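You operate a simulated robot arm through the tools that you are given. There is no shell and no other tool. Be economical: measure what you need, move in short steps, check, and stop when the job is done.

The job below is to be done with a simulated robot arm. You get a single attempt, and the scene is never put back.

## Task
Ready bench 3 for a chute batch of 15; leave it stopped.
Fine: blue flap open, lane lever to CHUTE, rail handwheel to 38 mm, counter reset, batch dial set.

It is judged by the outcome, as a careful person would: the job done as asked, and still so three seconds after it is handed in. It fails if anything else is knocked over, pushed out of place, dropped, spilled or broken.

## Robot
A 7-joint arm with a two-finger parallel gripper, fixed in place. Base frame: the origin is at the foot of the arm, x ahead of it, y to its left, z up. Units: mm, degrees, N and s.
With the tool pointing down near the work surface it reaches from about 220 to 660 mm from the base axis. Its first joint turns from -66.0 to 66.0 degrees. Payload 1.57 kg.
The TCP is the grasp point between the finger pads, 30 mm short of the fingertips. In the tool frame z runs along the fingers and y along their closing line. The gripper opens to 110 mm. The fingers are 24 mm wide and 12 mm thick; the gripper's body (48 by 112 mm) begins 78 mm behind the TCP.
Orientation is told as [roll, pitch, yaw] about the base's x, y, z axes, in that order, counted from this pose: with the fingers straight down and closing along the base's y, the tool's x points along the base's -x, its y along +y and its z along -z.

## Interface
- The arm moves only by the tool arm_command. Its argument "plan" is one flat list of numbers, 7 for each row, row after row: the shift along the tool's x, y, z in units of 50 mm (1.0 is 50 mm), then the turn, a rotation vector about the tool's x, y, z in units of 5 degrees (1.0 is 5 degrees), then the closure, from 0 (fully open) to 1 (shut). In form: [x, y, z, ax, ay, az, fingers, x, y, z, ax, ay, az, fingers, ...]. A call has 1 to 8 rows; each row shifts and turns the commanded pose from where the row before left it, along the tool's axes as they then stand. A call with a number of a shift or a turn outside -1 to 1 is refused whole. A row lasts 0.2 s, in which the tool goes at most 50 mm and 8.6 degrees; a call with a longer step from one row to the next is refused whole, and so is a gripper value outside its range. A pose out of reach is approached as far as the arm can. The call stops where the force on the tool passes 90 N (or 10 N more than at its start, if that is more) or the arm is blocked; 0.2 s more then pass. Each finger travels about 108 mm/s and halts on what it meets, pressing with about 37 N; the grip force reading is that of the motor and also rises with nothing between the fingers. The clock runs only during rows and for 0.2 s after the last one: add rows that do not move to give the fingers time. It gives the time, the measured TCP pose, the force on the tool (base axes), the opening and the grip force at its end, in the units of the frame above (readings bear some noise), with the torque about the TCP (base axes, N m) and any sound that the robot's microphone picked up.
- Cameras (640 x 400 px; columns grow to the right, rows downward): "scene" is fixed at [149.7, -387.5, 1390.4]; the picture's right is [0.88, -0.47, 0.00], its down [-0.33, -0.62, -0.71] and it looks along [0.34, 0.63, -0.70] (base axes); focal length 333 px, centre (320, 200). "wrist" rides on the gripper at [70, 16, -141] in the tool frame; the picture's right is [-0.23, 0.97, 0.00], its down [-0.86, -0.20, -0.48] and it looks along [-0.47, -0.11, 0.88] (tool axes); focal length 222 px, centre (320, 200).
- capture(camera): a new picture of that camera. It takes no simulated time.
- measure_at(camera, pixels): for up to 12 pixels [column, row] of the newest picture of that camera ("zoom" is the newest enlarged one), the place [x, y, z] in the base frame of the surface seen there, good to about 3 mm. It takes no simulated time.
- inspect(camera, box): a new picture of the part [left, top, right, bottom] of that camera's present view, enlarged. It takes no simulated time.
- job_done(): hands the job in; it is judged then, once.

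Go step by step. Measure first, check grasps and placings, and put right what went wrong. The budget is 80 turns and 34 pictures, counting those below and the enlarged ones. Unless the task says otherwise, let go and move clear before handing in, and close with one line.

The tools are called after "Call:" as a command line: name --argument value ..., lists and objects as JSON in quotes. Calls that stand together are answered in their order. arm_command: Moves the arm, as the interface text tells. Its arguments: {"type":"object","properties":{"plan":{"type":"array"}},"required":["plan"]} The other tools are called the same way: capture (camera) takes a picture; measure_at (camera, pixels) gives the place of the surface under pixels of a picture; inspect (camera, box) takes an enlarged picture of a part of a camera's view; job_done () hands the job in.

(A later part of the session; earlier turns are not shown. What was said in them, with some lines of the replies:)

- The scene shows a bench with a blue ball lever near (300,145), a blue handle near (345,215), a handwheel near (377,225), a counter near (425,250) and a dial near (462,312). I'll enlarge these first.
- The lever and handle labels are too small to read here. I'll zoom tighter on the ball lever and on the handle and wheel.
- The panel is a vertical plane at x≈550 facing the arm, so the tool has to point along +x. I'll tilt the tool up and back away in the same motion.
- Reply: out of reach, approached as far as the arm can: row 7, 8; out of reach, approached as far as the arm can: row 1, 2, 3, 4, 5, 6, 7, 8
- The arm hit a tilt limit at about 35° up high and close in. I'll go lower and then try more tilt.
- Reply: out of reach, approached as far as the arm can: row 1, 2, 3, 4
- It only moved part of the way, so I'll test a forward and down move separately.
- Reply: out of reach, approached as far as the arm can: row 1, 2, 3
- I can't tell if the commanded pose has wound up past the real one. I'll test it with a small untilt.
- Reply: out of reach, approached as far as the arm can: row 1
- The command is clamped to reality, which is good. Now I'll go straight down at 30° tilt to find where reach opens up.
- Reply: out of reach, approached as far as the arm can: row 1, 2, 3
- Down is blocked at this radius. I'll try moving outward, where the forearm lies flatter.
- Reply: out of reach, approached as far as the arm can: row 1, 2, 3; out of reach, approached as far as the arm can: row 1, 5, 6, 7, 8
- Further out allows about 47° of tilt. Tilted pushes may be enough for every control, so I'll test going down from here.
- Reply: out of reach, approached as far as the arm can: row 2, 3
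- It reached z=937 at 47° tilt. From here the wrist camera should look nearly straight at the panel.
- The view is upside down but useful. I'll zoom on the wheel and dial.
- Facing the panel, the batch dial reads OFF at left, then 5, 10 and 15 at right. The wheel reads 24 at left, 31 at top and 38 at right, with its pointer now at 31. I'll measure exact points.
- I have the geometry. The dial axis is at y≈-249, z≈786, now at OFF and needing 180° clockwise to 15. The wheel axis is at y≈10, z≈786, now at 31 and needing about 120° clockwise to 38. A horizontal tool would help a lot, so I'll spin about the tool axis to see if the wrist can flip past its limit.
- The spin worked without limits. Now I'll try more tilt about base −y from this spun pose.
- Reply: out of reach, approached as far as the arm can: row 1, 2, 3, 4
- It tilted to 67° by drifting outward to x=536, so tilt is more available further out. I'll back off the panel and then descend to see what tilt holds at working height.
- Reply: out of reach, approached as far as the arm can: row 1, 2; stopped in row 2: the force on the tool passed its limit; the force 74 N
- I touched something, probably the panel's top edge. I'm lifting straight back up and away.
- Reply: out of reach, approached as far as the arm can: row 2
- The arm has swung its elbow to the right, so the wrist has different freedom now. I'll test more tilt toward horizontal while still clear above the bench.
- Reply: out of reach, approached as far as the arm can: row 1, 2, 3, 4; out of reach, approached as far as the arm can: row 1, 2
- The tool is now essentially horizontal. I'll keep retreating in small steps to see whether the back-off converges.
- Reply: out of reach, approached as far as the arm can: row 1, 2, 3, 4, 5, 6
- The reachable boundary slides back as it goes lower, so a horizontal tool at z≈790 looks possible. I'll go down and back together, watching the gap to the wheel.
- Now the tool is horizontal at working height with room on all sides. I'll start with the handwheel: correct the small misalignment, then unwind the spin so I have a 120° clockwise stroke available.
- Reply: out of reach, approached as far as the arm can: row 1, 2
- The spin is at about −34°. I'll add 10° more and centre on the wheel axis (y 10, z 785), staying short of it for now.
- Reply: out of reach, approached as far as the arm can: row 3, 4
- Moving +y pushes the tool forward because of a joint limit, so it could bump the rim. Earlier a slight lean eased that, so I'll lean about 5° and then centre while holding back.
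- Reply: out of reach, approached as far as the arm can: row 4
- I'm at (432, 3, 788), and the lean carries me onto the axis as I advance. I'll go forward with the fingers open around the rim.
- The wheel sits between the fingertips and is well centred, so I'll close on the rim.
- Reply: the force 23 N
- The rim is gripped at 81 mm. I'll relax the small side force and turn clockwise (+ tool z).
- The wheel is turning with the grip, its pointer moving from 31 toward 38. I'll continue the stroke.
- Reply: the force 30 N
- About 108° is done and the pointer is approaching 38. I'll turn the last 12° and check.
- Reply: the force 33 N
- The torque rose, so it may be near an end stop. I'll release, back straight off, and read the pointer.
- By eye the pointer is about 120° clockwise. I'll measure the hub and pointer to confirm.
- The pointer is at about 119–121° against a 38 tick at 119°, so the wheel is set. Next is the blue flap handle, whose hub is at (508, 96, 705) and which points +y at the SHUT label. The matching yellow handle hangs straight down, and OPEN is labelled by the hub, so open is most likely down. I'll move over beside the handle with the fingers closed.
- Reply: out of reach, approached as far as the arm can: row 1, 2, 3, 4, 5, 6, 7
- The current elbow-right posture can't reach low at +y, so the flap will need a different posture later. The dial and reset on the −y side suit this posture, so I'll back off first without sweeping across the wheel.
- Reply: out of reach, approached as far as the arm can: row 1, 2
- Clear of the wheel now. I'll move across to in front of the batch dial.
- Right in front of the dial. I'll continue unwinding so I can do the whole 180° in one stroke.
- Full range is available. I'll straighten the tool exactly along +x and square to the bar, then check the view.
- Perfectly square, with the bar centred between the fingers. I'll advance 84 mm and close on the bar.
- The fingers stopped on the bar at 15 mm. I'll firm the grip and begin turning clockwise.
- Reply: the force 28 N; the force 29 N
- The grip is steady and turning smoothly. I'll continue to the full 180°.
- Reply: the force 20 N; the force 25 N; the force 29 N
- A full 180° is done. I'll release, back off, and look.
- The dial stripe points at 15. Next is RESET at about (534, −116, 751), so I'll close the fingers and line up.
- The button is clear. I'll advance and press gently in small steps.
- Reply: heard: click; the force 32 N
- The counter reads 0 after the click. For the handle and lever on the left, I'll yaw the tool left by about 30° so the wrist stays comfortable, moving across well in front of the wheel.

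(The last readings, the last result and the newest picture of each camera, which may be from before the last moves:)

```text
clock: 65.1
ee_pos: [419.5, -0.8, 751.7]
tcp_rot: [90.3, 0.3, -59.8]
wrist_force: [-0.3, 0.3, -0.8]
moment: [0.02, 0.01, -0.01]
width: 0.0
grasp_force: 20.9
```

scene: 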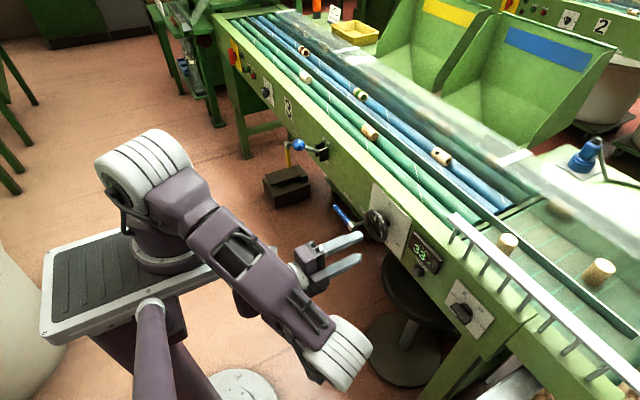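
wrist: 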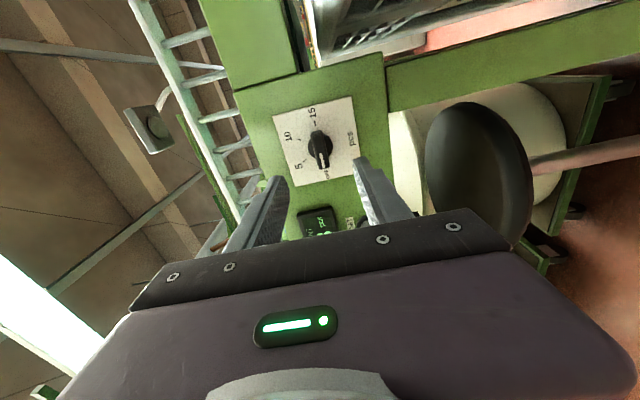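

That worked. Now I'll move to a stand-off point in front of and above the blue handle.

Call:
arm_command --plan '[0.47, -0.11, 0.445, 0, 0, 0, 1, 0.47, -0.11, 0.445, 0, 0, 0, 1, 0.47, -0.11, 0.445, 0, 0, 0, 1, 0.47, -0.11, 0.445, 0, 0, 0, 1]'

Call:
capture --camera "wrist"

```text
clock: 66.1
ee_pos: [453.6, 119.2, 738.9]
tcp_rot: [90.2, 0.3, -60.0]
wrist_force: [0.5, 1.0, -0.3]
moment: [0.04, 0.0, 0.0]
width: 0.0
grasp_force: 21.2
out of reach, approached as far as the arm can: row 4
```

```text
6 pictures are left
```

wrist: 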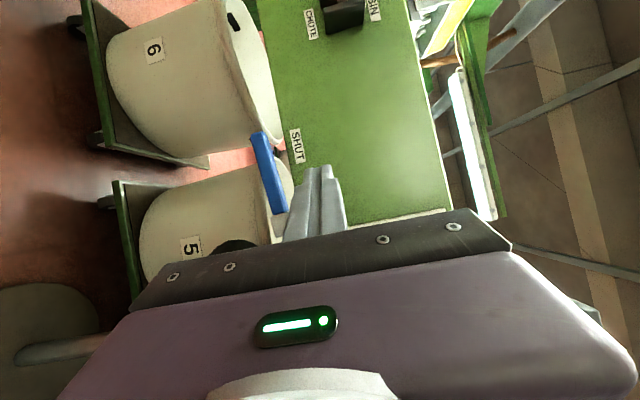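

The blue handle at (268,170) is just below the closed fingers. I'll measure it precisely.

Call:
measure_at --camera "wrist" --pixels '[[256, 136], [264, 136], [268, 170], [278, 205], [264, 172], [273, 168], [318, 170], [340, 20], [297, 147]]'

```text
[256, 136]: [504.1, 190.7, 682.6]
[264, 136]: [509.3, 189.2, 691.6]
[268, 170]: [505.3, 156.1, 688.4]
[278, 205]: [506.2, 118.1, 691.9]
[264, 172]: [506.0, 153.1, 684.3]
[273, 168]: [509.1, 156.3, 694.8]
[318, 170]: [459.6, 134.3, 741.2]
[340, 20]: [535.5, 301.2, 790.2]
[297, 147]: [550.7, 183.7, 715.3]
```

The handle's top is at z≈695 and its tip at y≈191. I'll yaw 10° more and slide the fingertips over the handle.

Call:
arm_command --plan '[0, 0, 0, 0, 1, 0, 1, 0, 0, 0, 0, 1, 0, 1, 0.02, -0.12, 0.4, 0, 0, 0, 1, 0.02, -0.12, 0.4, 0, 0, 0, 1, 0, -0.1, 0.28, 0, 0, 0, 1]'

```text
clock: 67.3
ee_pos: [492.9, 156.3, 720.5]
tcp_rot: [90.3, 0.3, -49.9]
wrist_force: [0.2, 0.0, -0.5]
moment: [-0.01, -0.01, 0.01]
width: 0.0
grasp_force: 21.6
```

The fingertips are above the handle at (516, 175, 720). I'll push down along its arc and watch the force.

Call:
arm_command --plan '[-0.069, -0.4, -0.058, 0, 0, 0, 1, -0.03, -0.32, -0.026, 0, 0, 0, 1, -0.14, -0.38, -0.115, 0, 0, 0, 1]'

```text
clock: 68.1
ee_pos: [495.0, 152.0, 701.8]
tcp_rot: [90.4, 0.3, -50.1]
wrist_force: [-0.4, 0.8, -0.1]
moment: [0.01, 0.0, 0.01]
width: 0.0
grasp_force: 21.5
out of reach, approached as far as the arm can: row 2, 3
```

It ran out of downward reach with the tool horizontal. Pitching the fingers down should extend it, so I'll pitch 25° and continue.

Call:
arm_command --plan '[0, 0, 0, 1, 0, 0, 1, 0, 0, 0, 1, 0, 0, 1, 0, 0, 0, 1, 0, 0, 1, 0, 0, 0, 1, 0, 0, 1, 0, 0, 0, 1, 0, 0, 1]'

Call:
arm_command --plan '[0, -0.3, 0.1, 0, 0, 0, 1, -0.05, -0.3, 0.1, 0, 0, 0, 1]'

```text
clock: 69.3
ee_pos: [492.7, 152.3, 701.6]
tcp_rot: [65.3, 0.3, -49.9]
wrist_force: [0.9, 0.5, 0.2]
moment: [-0.01, -0.03, 0.0]
width: 0.2
grasp_force: 21.6
```

```text
clock: 69.9
ee_pos: [492.6, 146.6, 670.5]
tcp_rot: [65.5, 0.3, -50.0]
wrist_force: [-1.2, 0.1, 0.6]
moment: [-0.02, -0.01, 0.0]
width: 0.1
grasp_force: 21.1
```

It moves freely now with little force. I'll check that the handle is really following.

Call:
inspect --camera "scene" --box '[290, 150, 410, 250]'

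```text
4.00 times, centred on (350, 200) of scene
```

zoom: 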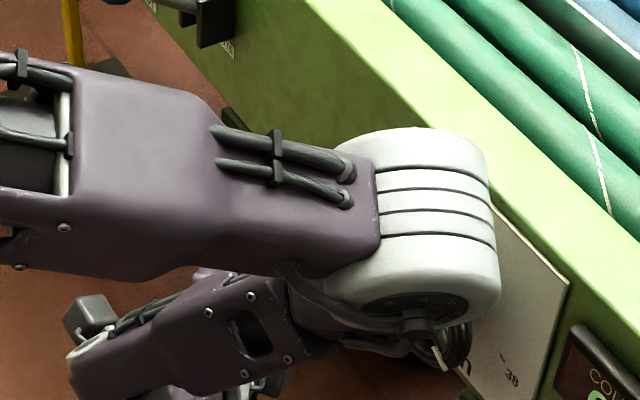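

The elbow is now near the wheel, so I'll measure its clearance before going on.

Call:
measure_at --camera "zoom" --pixels '[[440, 180], [485, 200], [490, 290], [400, 310], [420, 325], [455, 345], [440, 362], [350, 250]]'

Call:
capture --camera "wrist"

```text
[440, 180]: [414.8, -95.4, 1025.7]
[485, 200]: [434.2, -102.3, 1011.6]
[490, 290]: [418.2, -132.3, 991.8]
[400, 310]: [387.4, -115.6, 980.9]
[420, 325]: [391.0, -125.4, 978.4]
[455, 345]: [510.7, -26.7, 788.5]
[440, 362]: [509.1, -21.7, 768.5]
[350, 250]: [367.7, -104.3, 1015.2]
```

```text
4 pictures are left
```

wrist: 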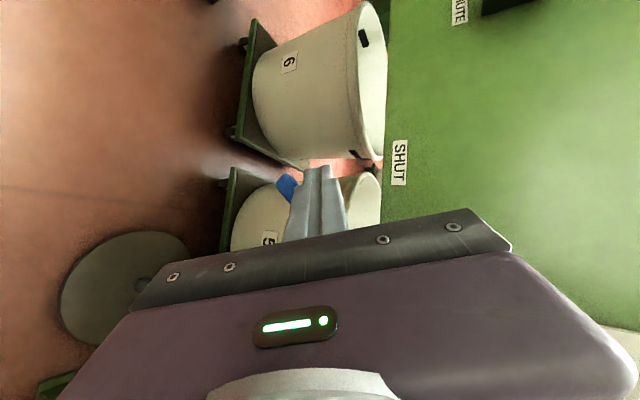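

The elbow is high at z≈1000 and well clear. The handle tip at (287,187) has swung down with my fingers, so I'll continue along the arc.

Call:
arm_command --plan '[-0.2, -0.4, -0.08, 0, 0, 0, 1, -0.31, -0.27, -0.156, 0, 0, 0, 1, -0.28, -0.26, -0.13, 0, 0, 0, 1]'

```text
clock: 70.9
ee_pos: [482.0, 109.9, 637.3]
tcp_rot: [65.6, 1.6, -47.9]
wrist_force: [-1.9, 4.9, 1.5]
moment: [0.05, 0.02, 0.12]
width: 0.0
grasp_force: 21.0
stopped in row 3: the force on the tool passed its limit (the readings are from after the stop); the commanded pose is now the measured one
```

It stopped with the fingertips at y≈127 below the hub, consistent with the handle pointing down at its stop. I'll back away and look.

Call:
arm_command --plan '[0.35, 0, 0.1, 0, 0, 0, 1, 0.1, 0, -0.5, 0, 0, 0, 1, 0, 0.2, -0.5, 0, 0, 0, 1, 0, 0.3, -0.5, 0, 0, 0, 1]'

Call:
capture --camera "wrist"

```text
clock: 71.9
ee_pos: [428.0, 87.9, 689.6]
tcp_rot: [65.6, 1.5, -48.1]
wrist_force: [-0.3, -0.5, -0.4]
moment: [0.02, 0.01, -0.03]
width: 0.0
grasp_force: 21.3
```

```text
3 pictures are left
```

wrist: 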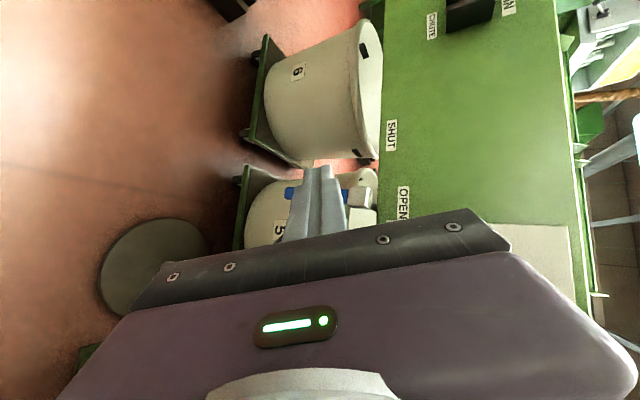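

The blue handle now hangs straight down from its hub, from (363,196) to (290,193), the same as the yellow one, so the blue flap is open. Next is the lane lever's blue ball at about (465, 310, 850), which needs pushing down from BIN to CHUTE. I'll raise and yaw the tool first.

Call:
arm_command --plan '[0, 0, 0, 0, 0.73, -0.34, 1, 0, 0, 0, 0, 0.73, -0.34, 1, 0.31, 0.82, -0.13, 0, 0, 0, 1, 0.31, 0.82, -0.13, 0, 0, 0, 1, 0.31, 0.82, -0.13, 0, 0, 0, 1, 0.31, 0.82, -0.13, 0, 0, 0, 1, 0.31, 0.82, -0.13, 0, 0, 0, 1, 0.31, 0.82, -0.13, 0, 0, 0, 1]'

Call:
measure_at --camera "wrist" --pixels '[[291, 193], [363, 196], [350, 195], [432, 25], [508, 7]]'

```text
clock: 73.7
ee_pos: [436.9, 190.9, 923.1]
tcp_rot: [65.9, 1.4, -39.9]
wrist_force: [-0.9, -0.4, -1.2]
moment: [0.02, 0.01, 0.05]
width: 0.3
grasp_force: 21.6
out of reach, approached as far as the arm can: row 7, 8
```

```text
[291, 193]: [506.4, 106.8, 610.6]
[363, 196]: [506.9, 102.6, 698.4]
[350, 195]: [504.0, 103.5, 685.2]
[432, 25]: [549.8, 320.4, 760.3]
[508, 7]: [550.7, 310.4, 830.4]
```

The flap handle is vertical, with hub y 103 and tip y 107. Now I'll move over the ball.

Call:
arm_command --plan '[0.33, 0.21, 0.62, 0, 0, 0, 1, 0.33, 0.21, 0.62, 0, 0, 0, 1, 0.33, 0.21, 0.62, 0, 0, 0, 1]'

Call:
capture --camera "scene"

```text
clock: 74.5
ee_pos: [460.5, 297.1, 913.2]
tcp_rot: [66.0, 1.4, -40.0]
wrist_force: [0.9, -0.3, -0.1]
moment: [-0.01, -0.02, 0.01]
width: 0.0
grasp_force: 21.4
```

```text
2 pictures are left
```

scene: 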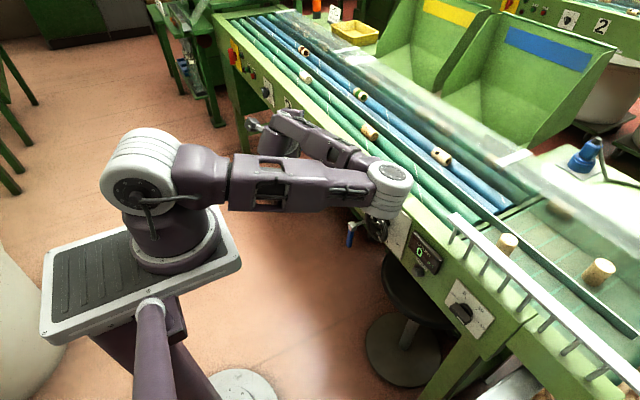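

It's positioned over the lever. I'll push straight down in steps.

Call:
arm_command --plan '[0, -0.36, 0.168, 0, 0, 0, 1, 0, -0.36, 0.168, 0, 0, 0, 1, 0, -0.36, 0.168, 0, 0, 0, 1]'

Call:
arm_command --plan '[0, -0.36, 0.168, 0, 0, 0, 1, 0, -0.36, 0.168, 0, 0, 0, 1]'

```text
clock: 75.3
ee_pos: [461.0, 297.8, 853.1]
tcp_rot: [65.9, 1.3, -39.8]
wrist_force: [0.4, -0.1, 0.3]
moment: [0.01, 0.0, 0.01]
width: 0.0
grasp_force: 21.7
```

```text
clock: 75.9
ee_pos: [460.7, 299.3, 814.1]
tcp_rot: [65.9, 1.4, -39.9]
wrist_force: [-0.1, -0.3, 0.1]
moment: [0.01, 0.01, 0.01]
width: 0.1
grasp_force: 21.6
```

The forces are low and it's moving freely. I'll continue in smaller steps to the expected stop.

Call:
arm_command --plan '[0, -0.22, 0.1, 0, 0, 0, 1, 0, -0.22, 0.1, 0, 0, 0, 1]'

Call:
capture --camera "wrist"

```text
clock: 76.5
ee_pos: [459.8, 299.4, 790.1]
tcp_rot: [66.0, 1.3, -39.9]
wrist_force: [-0.5, 0.5, 0.2]
moment: [0.03, 0.0, -0.01]
width: 0.0
grasp_force: 21.7
```

```text
1 pictures are left
```

wrist: 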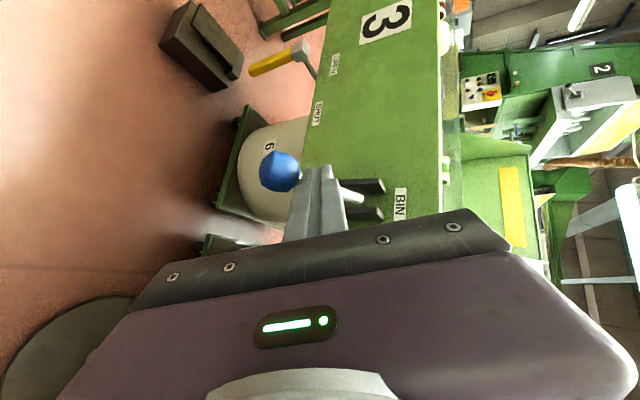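

The ball at (278,172) is now below the fingers, pointing down and out. I'll measure its angle.

Call:
measure_at --camera "wrist" --pixels '[[278, 172], [268, 165], [290, 180], [345, 198], [355, 198], [375, 186]]'

```text
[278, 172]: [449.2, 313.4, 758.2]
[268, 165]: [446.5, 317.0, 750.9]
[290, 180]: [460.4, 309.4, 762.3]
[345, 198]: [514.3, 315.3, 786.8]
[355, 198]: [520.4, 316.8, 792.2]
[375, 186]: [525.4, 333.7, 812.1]
```

The ball is about 47 mm below the pivot, mirroring its start. I'll press slightly further to be sure it's against the stop.

Call:
arm_command --plan '[0, -0.1, 0.046, 0, 0, 0, 1, 0, -0.1, 0.046, 0, 0, 0, 1, 0, -0.1, 0.046, 0, 0, 0, 1, 0, -0.1, 0.046, 0, 0, 0, 1]'

```text
clock: 77.3
ee_pos: [459.3, 300.5, 782.7]
tcp_rot: [67.0, 1.4, -39.8]
wrist_force: [-28.8, -43.4, 36.5]
moment: [-0.33, 0.04, -0.24]
width: 0.1
grasp_force: 21.8
stopped in row 3: the force on the tool passed its limit (the readings are from after the stop); the commanded pose is now the measured one
```

The firm stop is reached. I'll lift off and retreat so the lever is untouched.

Call:
arm_command --plan '[0, 0.36, -0.17, 0, 0, 0, 1, 0, 0.36, -0.17, 0, 0, 0, 1, 0, 0.36, -0.17, 0, 0, 0, 1, -0.2, 0.1, -0.7, 0, 0, 0, 1, -0.3, 0.1, -0.7, 0, 0, 0, 1, -0.5, 0, -0.4, 0, 0, 0, 1]'

Call:
capture --camera "wrist"

```text
clock: 78.7
ee_pos: [448.4, 206.3, 883.3]
tcp_rot: [66.8, 1.3, -39.8]
wrist_force: [0.0, -0.7, -0.1]
moment: [0.01, 0.03, -0.02]
width: 0.1
grasp_force: 21.2
```

```text
0 pictures are left
```

wrist: 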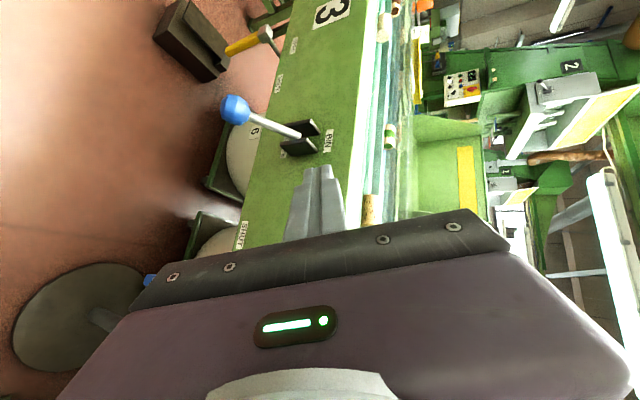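

The lever ball at (235,108) stays down at CHUTE, the blue flap handle tip still hangs down at (150,280), and the arm is clear. I'm handing in.

Call:
job_done

```text
The job is handed in.
```

Bench 3 is set for a chute batch of 15 and left stopped: blue flap handle down at its stop (which I took as open), lane lever at CHUTE, handwheel at 38 mm, counter at 0 and batch dial at 15. Early on the gripper briefly bumped something, probably the top edge of the bench panel; I saw no damage and nothing out of place afterwards.
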